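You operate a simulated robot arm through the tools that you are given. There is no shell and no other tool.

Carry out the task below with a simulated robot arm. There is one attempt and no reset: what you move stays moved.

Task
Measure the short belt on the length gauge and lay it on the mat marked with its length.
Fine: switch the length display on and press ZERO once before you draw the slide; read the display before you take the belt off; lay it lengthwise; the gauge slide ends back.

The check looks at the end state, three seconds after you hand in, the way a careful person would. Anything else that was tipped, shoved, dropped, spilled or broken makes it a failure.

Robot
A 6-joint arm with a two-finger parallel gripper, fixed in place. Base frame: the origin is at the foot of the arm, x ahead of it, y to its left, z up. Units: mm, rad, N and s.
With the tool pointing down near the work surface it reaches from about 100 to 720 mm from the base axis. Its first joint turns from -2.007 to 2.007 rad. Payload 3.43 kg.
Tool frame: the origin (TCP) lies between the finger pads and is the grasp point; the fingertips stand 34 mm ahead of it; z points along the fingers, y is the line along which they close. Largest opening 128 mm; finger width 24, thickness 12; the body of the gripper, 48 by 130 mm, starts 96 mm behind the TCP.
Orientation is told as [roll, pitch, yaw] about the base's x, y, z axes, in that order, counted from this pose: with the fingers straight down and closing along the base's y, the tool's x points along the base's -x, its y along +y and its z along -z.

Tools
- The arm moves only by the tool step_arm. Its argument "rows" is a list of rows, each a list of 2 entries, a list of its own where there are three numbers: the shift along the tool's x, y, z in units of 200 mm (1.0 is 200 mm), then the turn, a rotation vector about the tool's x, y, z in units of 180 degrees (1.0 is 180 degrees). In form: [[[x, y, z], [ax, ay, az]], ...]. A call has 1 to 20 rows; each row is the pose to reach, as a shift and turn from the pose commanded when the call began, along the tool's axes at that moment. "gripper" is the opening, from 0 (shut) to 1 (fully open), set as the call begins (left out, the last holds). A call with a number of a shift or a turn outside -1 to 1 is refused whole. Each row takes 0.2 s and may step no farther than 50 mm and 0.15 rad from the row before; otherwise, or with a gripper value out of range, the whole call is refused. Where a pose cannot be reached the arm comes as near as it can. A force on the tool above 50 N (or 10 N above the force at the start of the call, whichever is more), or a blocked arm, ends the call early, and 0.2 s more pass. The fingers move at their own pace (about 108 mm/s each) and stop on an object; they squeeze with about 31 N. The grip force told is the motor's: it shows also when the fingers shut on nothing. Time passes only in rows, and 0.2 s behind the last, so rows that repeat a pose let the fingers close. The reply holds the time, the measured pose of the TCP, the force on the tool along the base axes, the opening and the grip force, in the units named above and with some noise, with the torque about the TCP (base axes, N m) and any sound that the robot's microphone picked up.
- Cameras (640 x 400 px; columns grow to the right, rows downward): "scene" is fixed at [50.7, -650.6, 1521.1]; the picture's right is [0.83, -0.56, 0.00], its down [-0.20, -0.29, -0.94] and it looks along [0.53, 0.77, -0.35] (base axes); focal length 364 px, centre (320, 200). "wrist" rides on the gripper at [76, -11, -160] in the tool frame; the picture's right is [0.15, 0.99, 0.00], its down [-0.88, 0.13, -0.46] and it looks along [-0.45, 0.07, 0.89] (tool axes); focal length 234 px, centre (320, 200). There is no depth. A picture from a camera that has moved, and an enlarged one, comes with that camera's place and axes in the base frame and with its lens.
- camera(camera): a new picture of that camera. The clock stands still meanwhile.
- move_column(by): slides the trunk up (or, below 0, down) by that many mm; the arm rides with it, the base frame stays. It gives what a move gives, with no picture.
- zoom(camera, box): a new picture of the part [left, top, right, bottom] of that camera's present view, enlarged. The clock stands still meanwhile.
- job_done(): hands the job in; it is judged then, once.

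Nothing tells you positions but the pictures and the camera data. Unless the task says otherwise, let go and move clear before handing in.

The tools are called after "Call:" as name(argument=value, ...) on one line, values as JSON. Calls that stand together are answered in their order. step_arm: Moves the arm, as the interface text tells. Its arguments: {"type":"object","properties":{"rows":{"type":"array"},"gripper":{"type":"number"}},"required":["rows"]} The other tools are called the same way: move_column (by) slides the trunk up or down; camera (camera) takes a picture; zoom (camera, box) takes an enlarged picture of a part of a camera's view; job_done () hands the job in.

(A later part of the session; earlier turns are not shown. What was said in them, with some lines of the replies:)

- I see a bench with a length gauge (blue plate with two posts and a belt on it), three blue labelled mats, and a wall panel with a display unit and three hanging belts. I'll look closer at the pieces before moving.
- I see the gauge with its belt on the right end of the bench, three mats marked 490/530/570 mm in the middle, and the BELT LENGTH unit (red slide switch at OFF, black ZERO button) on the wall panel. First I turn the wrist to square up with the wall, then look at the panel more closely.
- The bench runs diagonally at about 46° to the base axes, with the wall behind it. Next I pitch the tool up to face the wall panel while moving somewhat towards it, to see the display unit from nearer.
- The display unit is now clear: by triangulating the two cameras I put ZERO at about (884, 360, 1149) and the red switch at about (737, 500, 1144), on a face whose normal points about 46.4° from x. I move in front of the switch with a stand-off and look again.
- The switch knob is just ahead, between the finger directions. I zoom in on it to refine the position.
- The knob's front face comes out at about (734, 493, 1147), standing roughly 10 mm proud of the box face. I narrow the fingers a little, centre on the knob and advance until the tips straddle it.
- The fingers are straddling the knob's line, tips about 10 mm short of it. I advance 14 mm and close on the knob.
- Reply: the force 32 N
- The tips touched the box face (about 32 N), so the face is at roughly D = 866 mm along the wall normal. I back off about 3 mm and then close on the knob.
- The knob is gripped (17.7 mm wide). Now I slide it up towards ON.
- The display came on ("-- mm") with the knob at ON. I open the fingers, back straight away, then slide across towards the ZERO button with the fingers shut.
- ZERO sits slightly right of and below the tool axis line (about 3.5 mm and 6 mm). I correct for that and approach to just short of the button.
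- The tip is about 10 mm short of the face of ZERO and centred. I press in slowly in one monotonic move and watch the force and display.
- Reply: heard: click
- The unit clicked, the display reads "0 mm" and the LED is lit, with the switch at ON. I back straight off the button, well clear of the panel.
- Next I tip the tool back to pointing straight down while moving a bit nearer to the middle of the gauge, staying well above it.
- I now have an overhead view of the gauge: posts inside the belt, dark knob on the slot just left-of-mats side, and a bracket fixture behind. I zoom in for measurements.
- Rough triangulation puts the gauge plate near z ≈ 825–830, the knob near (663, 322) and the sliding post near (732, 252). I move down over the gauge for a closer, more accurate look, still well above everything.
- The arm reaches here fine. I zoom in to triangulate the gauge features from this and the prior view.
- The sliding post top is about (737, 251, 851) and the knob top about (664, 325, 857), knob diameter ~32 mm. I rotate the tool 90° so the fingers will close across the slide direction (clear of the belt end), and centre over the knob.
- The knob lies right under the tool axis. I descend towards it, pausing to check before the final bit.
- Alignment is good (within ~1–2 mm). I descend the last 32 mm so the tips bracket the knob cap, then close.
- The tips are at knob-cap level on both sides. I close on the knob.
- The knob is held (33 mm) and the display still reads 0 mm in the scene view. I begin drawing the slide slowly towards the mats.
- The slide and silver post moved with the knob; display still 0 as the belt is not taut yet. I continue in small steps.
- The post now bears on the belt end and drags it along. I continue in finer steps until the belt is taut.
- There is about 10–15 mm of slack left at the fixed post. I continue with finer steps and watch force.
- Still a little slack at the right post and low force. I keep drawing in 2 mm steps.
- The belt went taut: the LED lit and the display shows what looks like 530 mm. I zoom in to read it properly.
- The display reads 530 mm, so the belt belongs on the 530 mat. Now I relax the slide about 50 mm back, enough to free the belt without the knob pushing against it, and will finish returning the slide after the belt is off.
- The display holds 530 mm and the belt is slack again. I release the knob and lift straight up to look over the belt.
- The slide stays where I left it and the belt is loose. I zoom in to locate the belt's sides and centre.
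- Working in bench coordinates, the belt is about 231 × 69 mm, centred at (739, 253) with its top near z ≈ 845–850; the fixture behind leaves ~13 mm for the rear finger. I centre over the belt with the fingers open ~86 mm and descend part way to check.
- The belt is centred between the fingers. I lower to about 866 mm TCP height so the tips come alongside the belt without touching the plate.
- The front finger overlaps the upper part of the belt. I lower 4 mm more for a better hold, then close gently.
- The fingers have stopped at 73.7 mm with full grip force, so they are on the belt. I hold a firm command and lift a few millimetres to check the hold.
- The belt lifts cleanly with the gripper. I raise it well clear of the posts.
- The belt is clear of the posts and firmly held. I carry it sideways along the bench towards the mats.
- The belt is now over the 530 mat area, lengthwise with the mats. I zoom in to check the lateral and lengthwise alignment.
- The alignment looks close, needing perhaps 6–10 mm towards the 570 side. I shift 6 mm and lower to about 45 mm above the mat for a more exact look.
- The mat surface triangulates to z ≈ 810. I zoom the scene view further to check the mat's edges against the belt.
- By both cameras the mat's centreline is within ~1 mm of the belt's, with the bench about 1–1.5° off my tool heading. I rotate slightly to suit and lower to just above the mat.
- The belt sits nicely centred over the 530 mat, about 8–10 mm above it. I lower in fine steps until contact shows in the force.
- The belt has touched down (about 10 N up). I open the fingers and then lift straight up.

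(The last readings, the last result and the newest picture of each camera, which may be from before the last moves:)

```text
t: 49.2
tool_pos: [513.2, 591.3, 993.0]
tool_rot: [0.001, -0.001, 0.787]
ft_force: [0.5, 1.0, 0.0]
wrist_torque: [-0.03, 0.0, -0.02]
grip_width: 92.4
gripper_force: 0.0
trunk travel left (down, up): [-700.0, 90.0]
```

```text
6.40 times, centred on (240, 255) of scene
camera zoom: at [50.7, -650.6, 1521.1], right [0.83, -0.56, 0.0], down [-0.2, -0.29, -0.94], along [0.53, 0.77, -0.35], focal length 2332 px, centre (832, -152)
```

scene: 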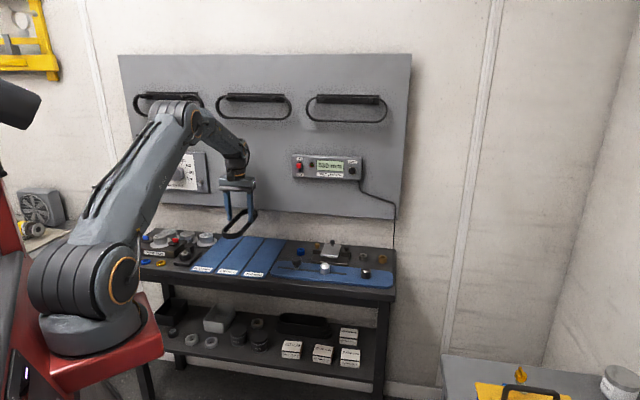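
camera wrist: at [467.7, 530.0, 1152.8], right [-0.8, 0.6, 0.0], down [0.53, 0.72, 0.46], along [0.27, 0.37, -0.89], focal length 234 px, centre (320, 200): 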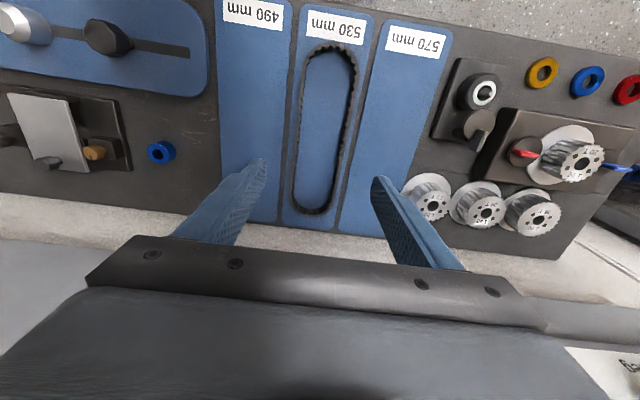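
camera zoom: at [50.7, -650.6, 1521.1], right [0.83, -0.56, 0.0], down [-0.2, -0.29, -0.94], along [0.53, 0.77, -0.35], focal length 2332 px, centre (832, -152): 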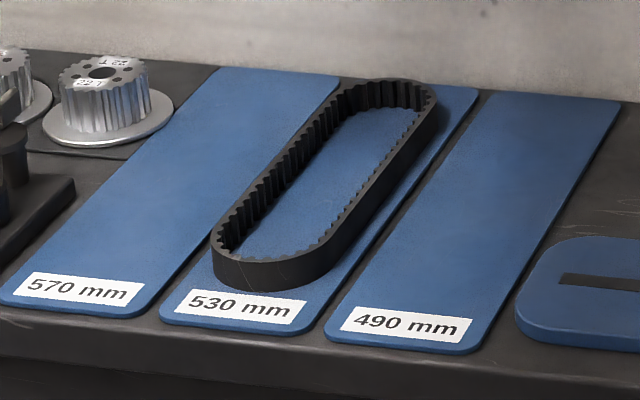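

The belt is lying flat and lengthwise on the 530 mat, inside its edges. Now I go back over the gauge knob to return the slide.

Call:
step_arm(rows=[[[0.05, -0.15, 0], [0, 0, 0]], [[0.12, -0.35, 0], [0, 0, 0]], [[0.19, -0.55, 0], [0, 0, 0]], [[0.26, -0.75, 0], [0, 0, 0]], [[0.32, -0.95, 0], [0, 0, 0]]])

Call:
step_arm(rows=[[[0.03, -0.1, 0], [0, 0, 0]], [[0.092, -0.28, 0], [0, 0, 0]], [[0.092, -0.28, 0], [0, 0, 0]]], gripper=0.5)

Call:
camera(camera="wrist")

Call:
camera(camera="scene")

```text
t: 50.4
tool_pos: [600.1, 408.8, 995.0]
tool_rot: [0.0, 0.0, 0.788]
ft_force: [-0.6, 0.3, 0.5]
wrist_torque: [-0.04, -0.04, 0.01]
grip_width: 92.6
gripper_force: 0.1
trunk travel left (down, up): [-700.0, 90.0]
```

```text
t: 51.2
tool_pos: [627.0, 357.7, 996.6]
tool_rot: [0.0, 0.0, 0.784]
ft_force: [0.1, 0.2, 0.2]
wrist_torque: [0.01, -0.01, 0.04]
grip_width: 64.1
gripper_force: 0.1
trunk travel left (down, up): [-700.0, 90.0]
```

```text
taken
camera wrist: at [582.7, 296.8, 1155.6], right [-0.8, 0.6, 0.0], down [0.53, 0.72, 0.46], along [0.27, 0.37, -0.89], focal length 234 px, centre (320, 200)
```

wrist: 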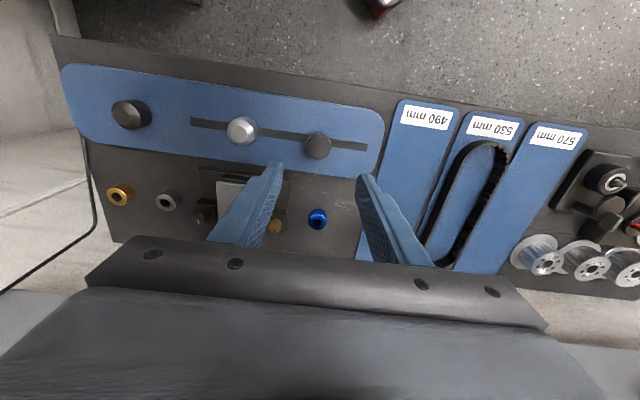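

```text
taken
```

scene: 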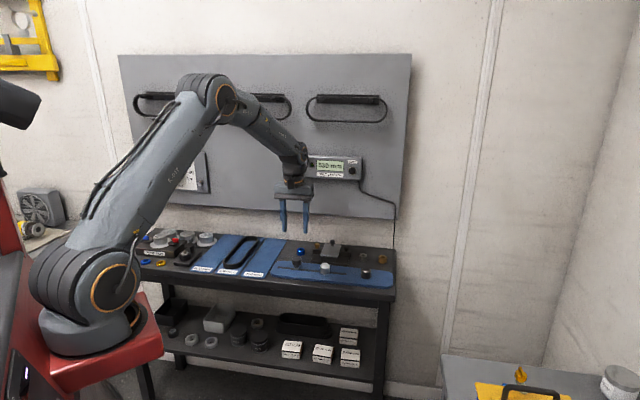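

The knob is right below, about 3 mm to one side. I correct and descend so the fingers straddle it along the slide direction.

Call:
step_arm(rows=[[[0, -0.015, 0.15], [0, 0, 0]], [[0, -0.015, 0.3], [0, 0, 0]], [[0, -0.015, 0.42], [0, 0, 0]], [[0, -0.015, 0.5], [0, 0, 0]]])

Call:
zoom(camera="wrist", box=[220, 80, 420, 250])

Call:
zoom(camera="scene", box=[270, 220, 370, 290])

```text
t: 52.2
tool_pos: [631.0, 357.1, 894.0]
tool_rot: [-0.001, 0.0, 0.787]
ft_force: [-0.5, 0.2, 0.5]
wrist_torque: [0.01, -0.02, -0.03]
grip_width: 64.0
gripper_force: 0.1
trunk travel left (down, up): [-700.0, 90.0]
```

```text
2.35 times, centred on (320, 165) of wrist
camera zoom: at [583.7, 295.0, 1054.3], right [-0.8, 0.6, 0.0], down [0.53, 0.71, 0.46], along [0.27, 0.37, -0.89], focal length 551 px, centre (320, 282)
```

zoom: 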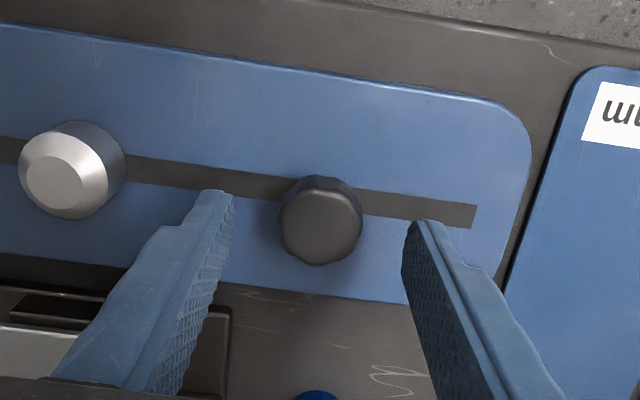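

```text
5.71 times, centred on (320, 255) of scene
camera zoom: at [50.7, -650.6, 1521.1], right [0.83, -0.56, 0.0], down [-0.2, -0.29, -0.94], along [0.53, 0.77, -0.35], focal length 2082 px, centre (320, -114)
```

zoom: 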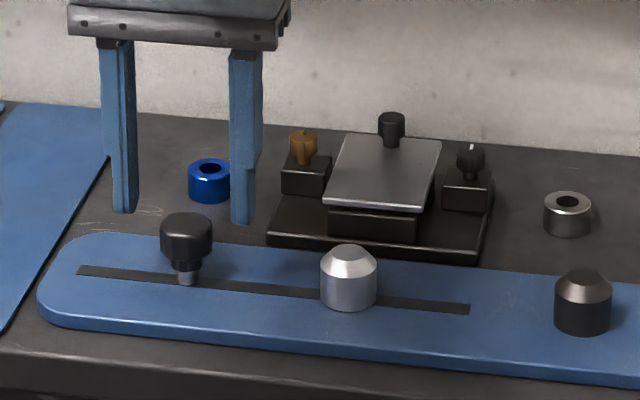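

Well centred. I descend the last 18 mm and close on the knob.

Call:
step_arm(rows=[[[0, 0, 0.04], [0, 0, 0]], [[0, 0, 0.09], [0, 0, 0]]])

Call:
step_arm(rows=[[[0, 0, 0], [0, 0, 0]], [[0, 0, 0], [0, 0, 0]], [[0, 0, 0], [0, 0, 0]]], gripper=0.1)

Call:
zoom(camera="wrist", box=[200, 80, 420, 250])

Call:
zoom(camera="scene", box=[270, 220, 370, 290])

```text
t: 52.8
tool_pos: [630.6, 355.4, 877.7]
tool_rot: [0.0, 0.0, 0.786]
ft_force: [-1.0, 0.5, 0.4]
wrist_torque: [0.01, 0.02, 0.01]
grip_width: 64.0
gripper_force: 0.0
trunk travel left (down, up): [-700.0, 90.0]
```

```text
t: 53.6
tool_pos: [629.6, 355.8, 876.0]
tool_rot: [-0.001, 0.001, 0.787]
ft_force: [0.8, -0.4, -3.7]
wrist_torque: [0.19, -0.28, -0.02]
grip_width: 32.9
gripper_force: 44.9
trunk travel left (down, up): [-700.0, 90.0]
```

```text
2.35 times, centred on (310, 165) of wrist
camera zoom: at [583.9, 295.0, 1036.3], right [-0.8, 0.6, 0.0], down [0.53, 0.72, 0.46], along [0.27, 0.37, -0.89], focal length 551 px, centre (344, 282)
```

zoom: 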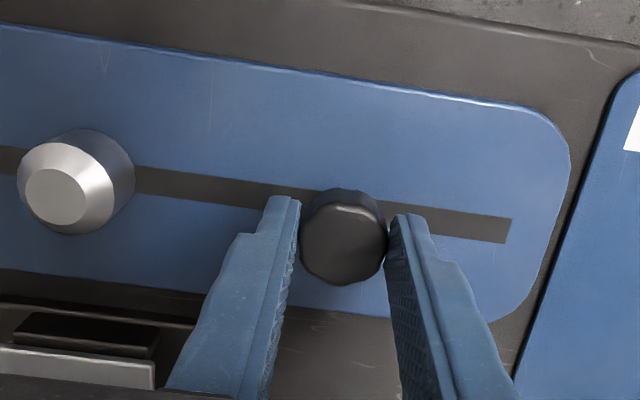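

```text
5.71 times, centred on (320, 255) of scene
camera zoom: at [50.7, -650.6, 1521.1], right [0.83, -0.56, 0.0], down [-0.2, -0.29, -0.94], along [0.53, 0.77, -0.35], focal length 2082 px, centre (320, -114)
```

zoom: 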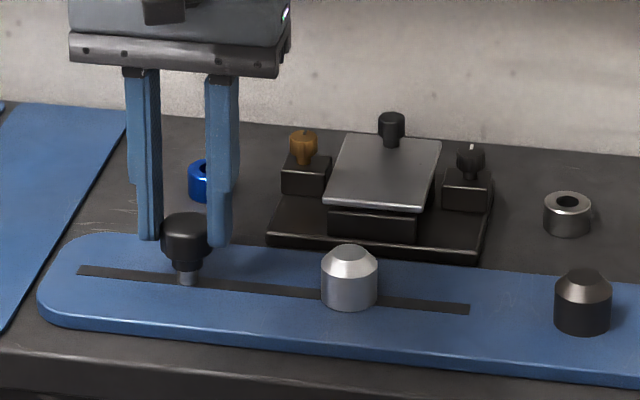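

The knob is held again. I push the slide back along the slot towards its start.

Call:
step_arm(rows=[[[0, -0.03, 0], [0, 0, 0]], [[0, -0.07, 0], [0, 0, 0]], [[0, -0.11, 0], [0, 0, 0]], [[0, -0.15, 0], [0, 0, 0]], [[0, -0.19, 0], [0, 0, 0]], [[0, -0.22, 0], [0, 0, 0]], [[0, -0.23, 0], [0, 0, 0]]])

Call:
zoom(camera="wrist", box=[160, 60, 420, 250])

Call:
zoom(camera="scene", box=[270, 230, 398, 310])

```text
t: 55.2
tool_pos: [664.1, 322.9, 876.9]
tool_rot: [0.001, 0.002, 0.785]
ft_force: [-5.6, -0.9, -2.0]
wrist_torque: [0.33, -0.24, 0.0]
grip_width: 33.1
gripper_force: 44.7
trunk travel left (down, up): [-700.0, 90.0]
```

```text
2.11 times, centred on (290, 155) of wrist
camera zoom: at [617.0, 261.9, 1036.3], right [-0.8, 0.6, 0.0], down [0.53, 0.71, 0.46], along [0.27, 0.37, -0.89], focal length 493 px, centre (383, 295)
```

zoom: 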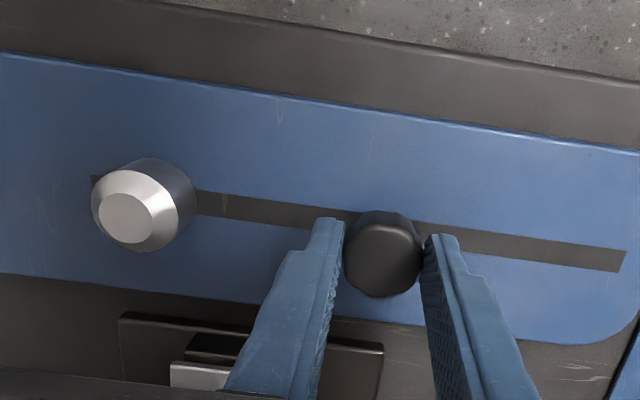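

```text
5.00 times, centred on (334, 270) of scene
camera zoom: at [50.7, -650.6, 1521.1], right [0.83, -0.56, 0.0], down [-0.2, -0.29, -0.94], along [0.53, 0.77, -0.35], focal length 1822 px, centre (250, -150)
```

zoom: 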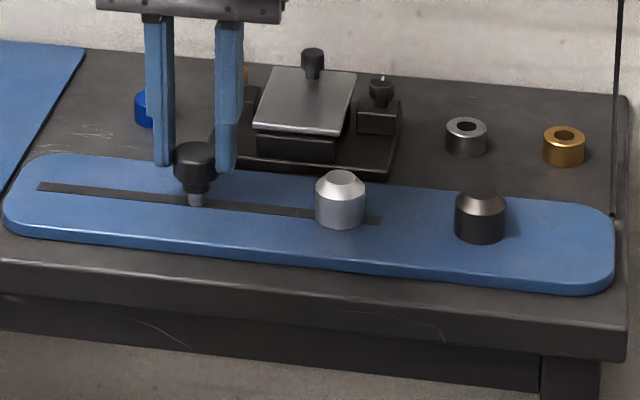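

The knob and post are back at their starting place in the picture. I nudge 2 mm further to confirm it is against its end stop.

Call:
step_arm(rows=[[[0, -0.005, 0], [0, 0, 0]], [[0, -0.01, 0], [0, 0, 0]]])

Call:
zoom(camera="scene", box=[270, 230, 398, 310])

```text
t: 55.8
tool_pos: [663.7, 324.0, 877.6]
tool_rot: [0.0, 0.001, 0.788]
ft_force: [-11.8, 3.5, -1.2]
wrist_torque: [0.79, -0.17, -0.17]
grip_width: 33.3
gripper_force: 45.1
trunk travel left (down, up): [-700.0, 90.0]
```

```text
5.00 times, centred on (334, 270) of scene
camera zoom: at [50.7, -650.6, 1521.1], right [0.83, -0.56, 0.0], down [-0.2, -0.29, -0.94], along [0.53, 0.77, -0.35], focal length 1822 px, centre (250, -150)
```

zoom: 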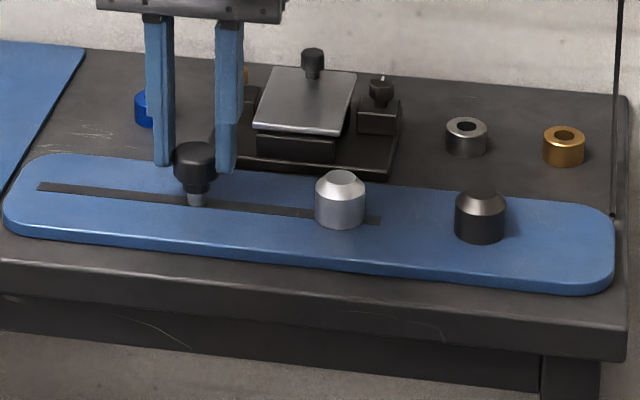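

The force rose with no movement, so the slide is home against its stop. I open the fingers and lift away.

Call:
step_arm(rows=[[[0, 0, 0], [0, 0, 0]], [[0, 0, 0], [0, 0, 0]], [[0, 0, 0], [0, 0, 0]]], gripper=0.5)

Call:
step_arm(rows=[[[0, 0, -0.05], [0, 0, 0]], [[0, 0, -0.2], [0, 0, 0]], [[0, 0, -0.4], [0, 0, 0]], [[0, 0, -0.6], [0, 0, 0]], [[0, 0, -0.8], [0, 0, 0]]])

Call:
step_arm(rows=[[[0.2, 0, -0.1], [0, 0, 0]], [[0.4, 0, -0.2], [0, 0, 0]], [[0.6, 0, -0.3], [0, 0, 0]]])

Call:
camera(camera="scene")

Call:
camera(camera="wrist")

Call:
zoom(camera="scene", box=[130, 220, 400, 310])

Call:
zoom(camera="scene", box=[280, 140, 380, 200])

```text
t: 56.6
tool_pos: [665.3, 321.7, 877.2]
tool_rot: [0.0, 0.0, 0.785]
ft_force: [-0.6, -0.8, 0.8]
wrist_torque: [-0.01, 0.0, 0.01]
grip_width: 63.9
gripper_force: 0.1
trunk travel left (down, up): [-700.0, 90.0]
```

```text
t: 57.8
tool_pos: [662.1, 321.1, 1038.5]
tool_rot: [0.001, 0.001, 0.785]
ft_force: [0.5, -0.1, 0.1]
wrist_torque: [-0.01, 0.0, 0.01]
grip_width: 63.9
gripper_force: 0.0
trunk travel left (down, up): [-700.0, 90.0]
```

```text
t: 58.6
tool_pos: [579.7, 237.9, 1098.3]
tool_rot: [0.0, 0.002, 0.786]
ft_force: [0.5, -0.3, 0.2]
wrist_torque: [-0.01, 0.05, -0.01]
grip_width: 63.9
gripper_force: 0.0
trunk travel left (down, up): [-700.0, 90.0]
```

```text
taken
```

scene: 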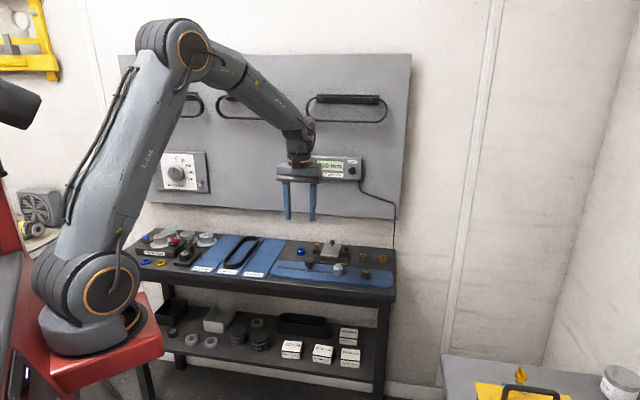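

```text
taken
camera wrist: at [533.5, 176.5, 1257.7], right [-0.8, 0.6, 0.0], down [0.53, 0.72, 0.46], along [0.27, 0.37, -0.89], focal length 234 px, centre (320, 200)
```

wrist: 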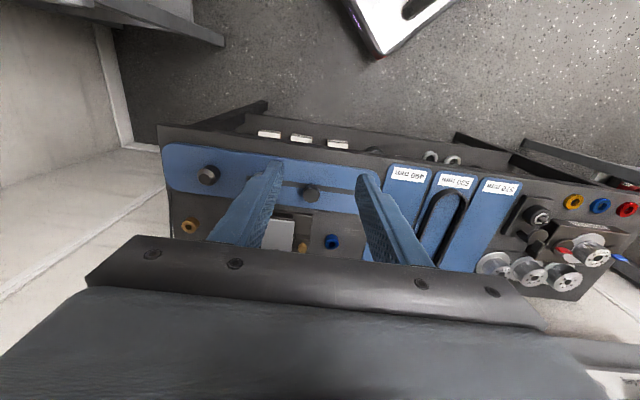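

```text
2.37 times, centred on (265, 265) of scene
camera zoom: at [50.7, -650.6, 1521.1], right [0.83, -0.56, 0.0], down [-0.2, -0.29, -0.94], along [0.53, 0.77, -0.35], focal length 864 px, centre (450, 46)
```

zoom: 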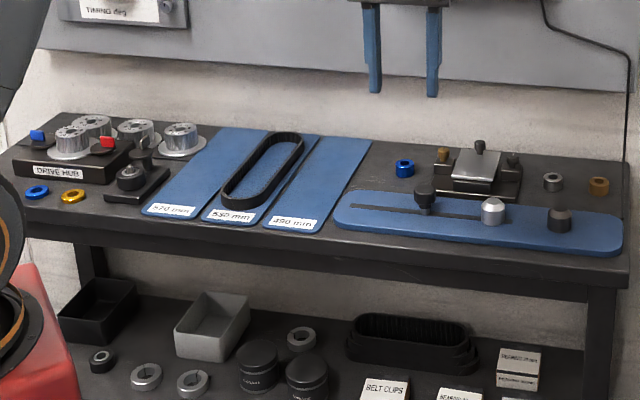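

```text
6.40 times, centred on (330, 170) of scene
camera zoom: at [50.7, -650.6, 1521.1], right [0.83, -0.56, 0.0], down [-0.2, -0.29, -0.94], along [0.53, 0.77, -0.35], focal length 2332 px, centre (256, 392)
```

zoom: 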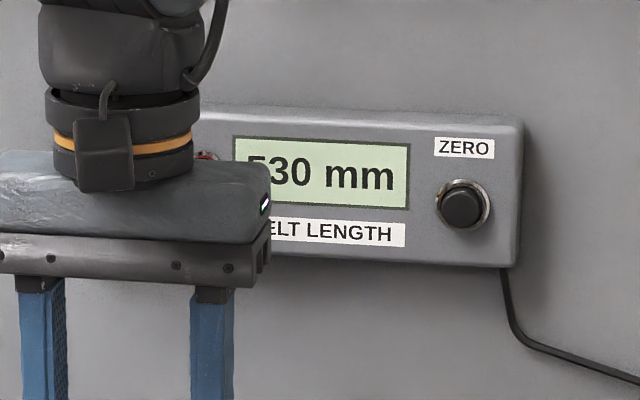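

The belt lies lengthwise within the 530 mat, the slide is home, the display reads 530 mm, and nothing else on the bench has moved. The arm is clear, so I hand in.

Call:
job_done()

```text
The job is handed in.
```

The belt measured 530 mm, and it now lies lengthwise on the 530 mm mat, inside its edges. I've handed the job in, but no verdict came back.

- **Display:** I switched it on and pressed ZERO once, with the display at 0 mm, before drawing the slide.
- **Reading:** With the belt taut, the display showed 530 mm. I read it before taking the belt off, and it still shows 530 mm.
- **Slide:** It is back at its start, against the end stop. I moved it about halfway back to free the belt and finished after the belt was on the mat.
- **Rest of the bench:** In the last pictures nothing else looked moved. The arm is clear, and the display is still on.
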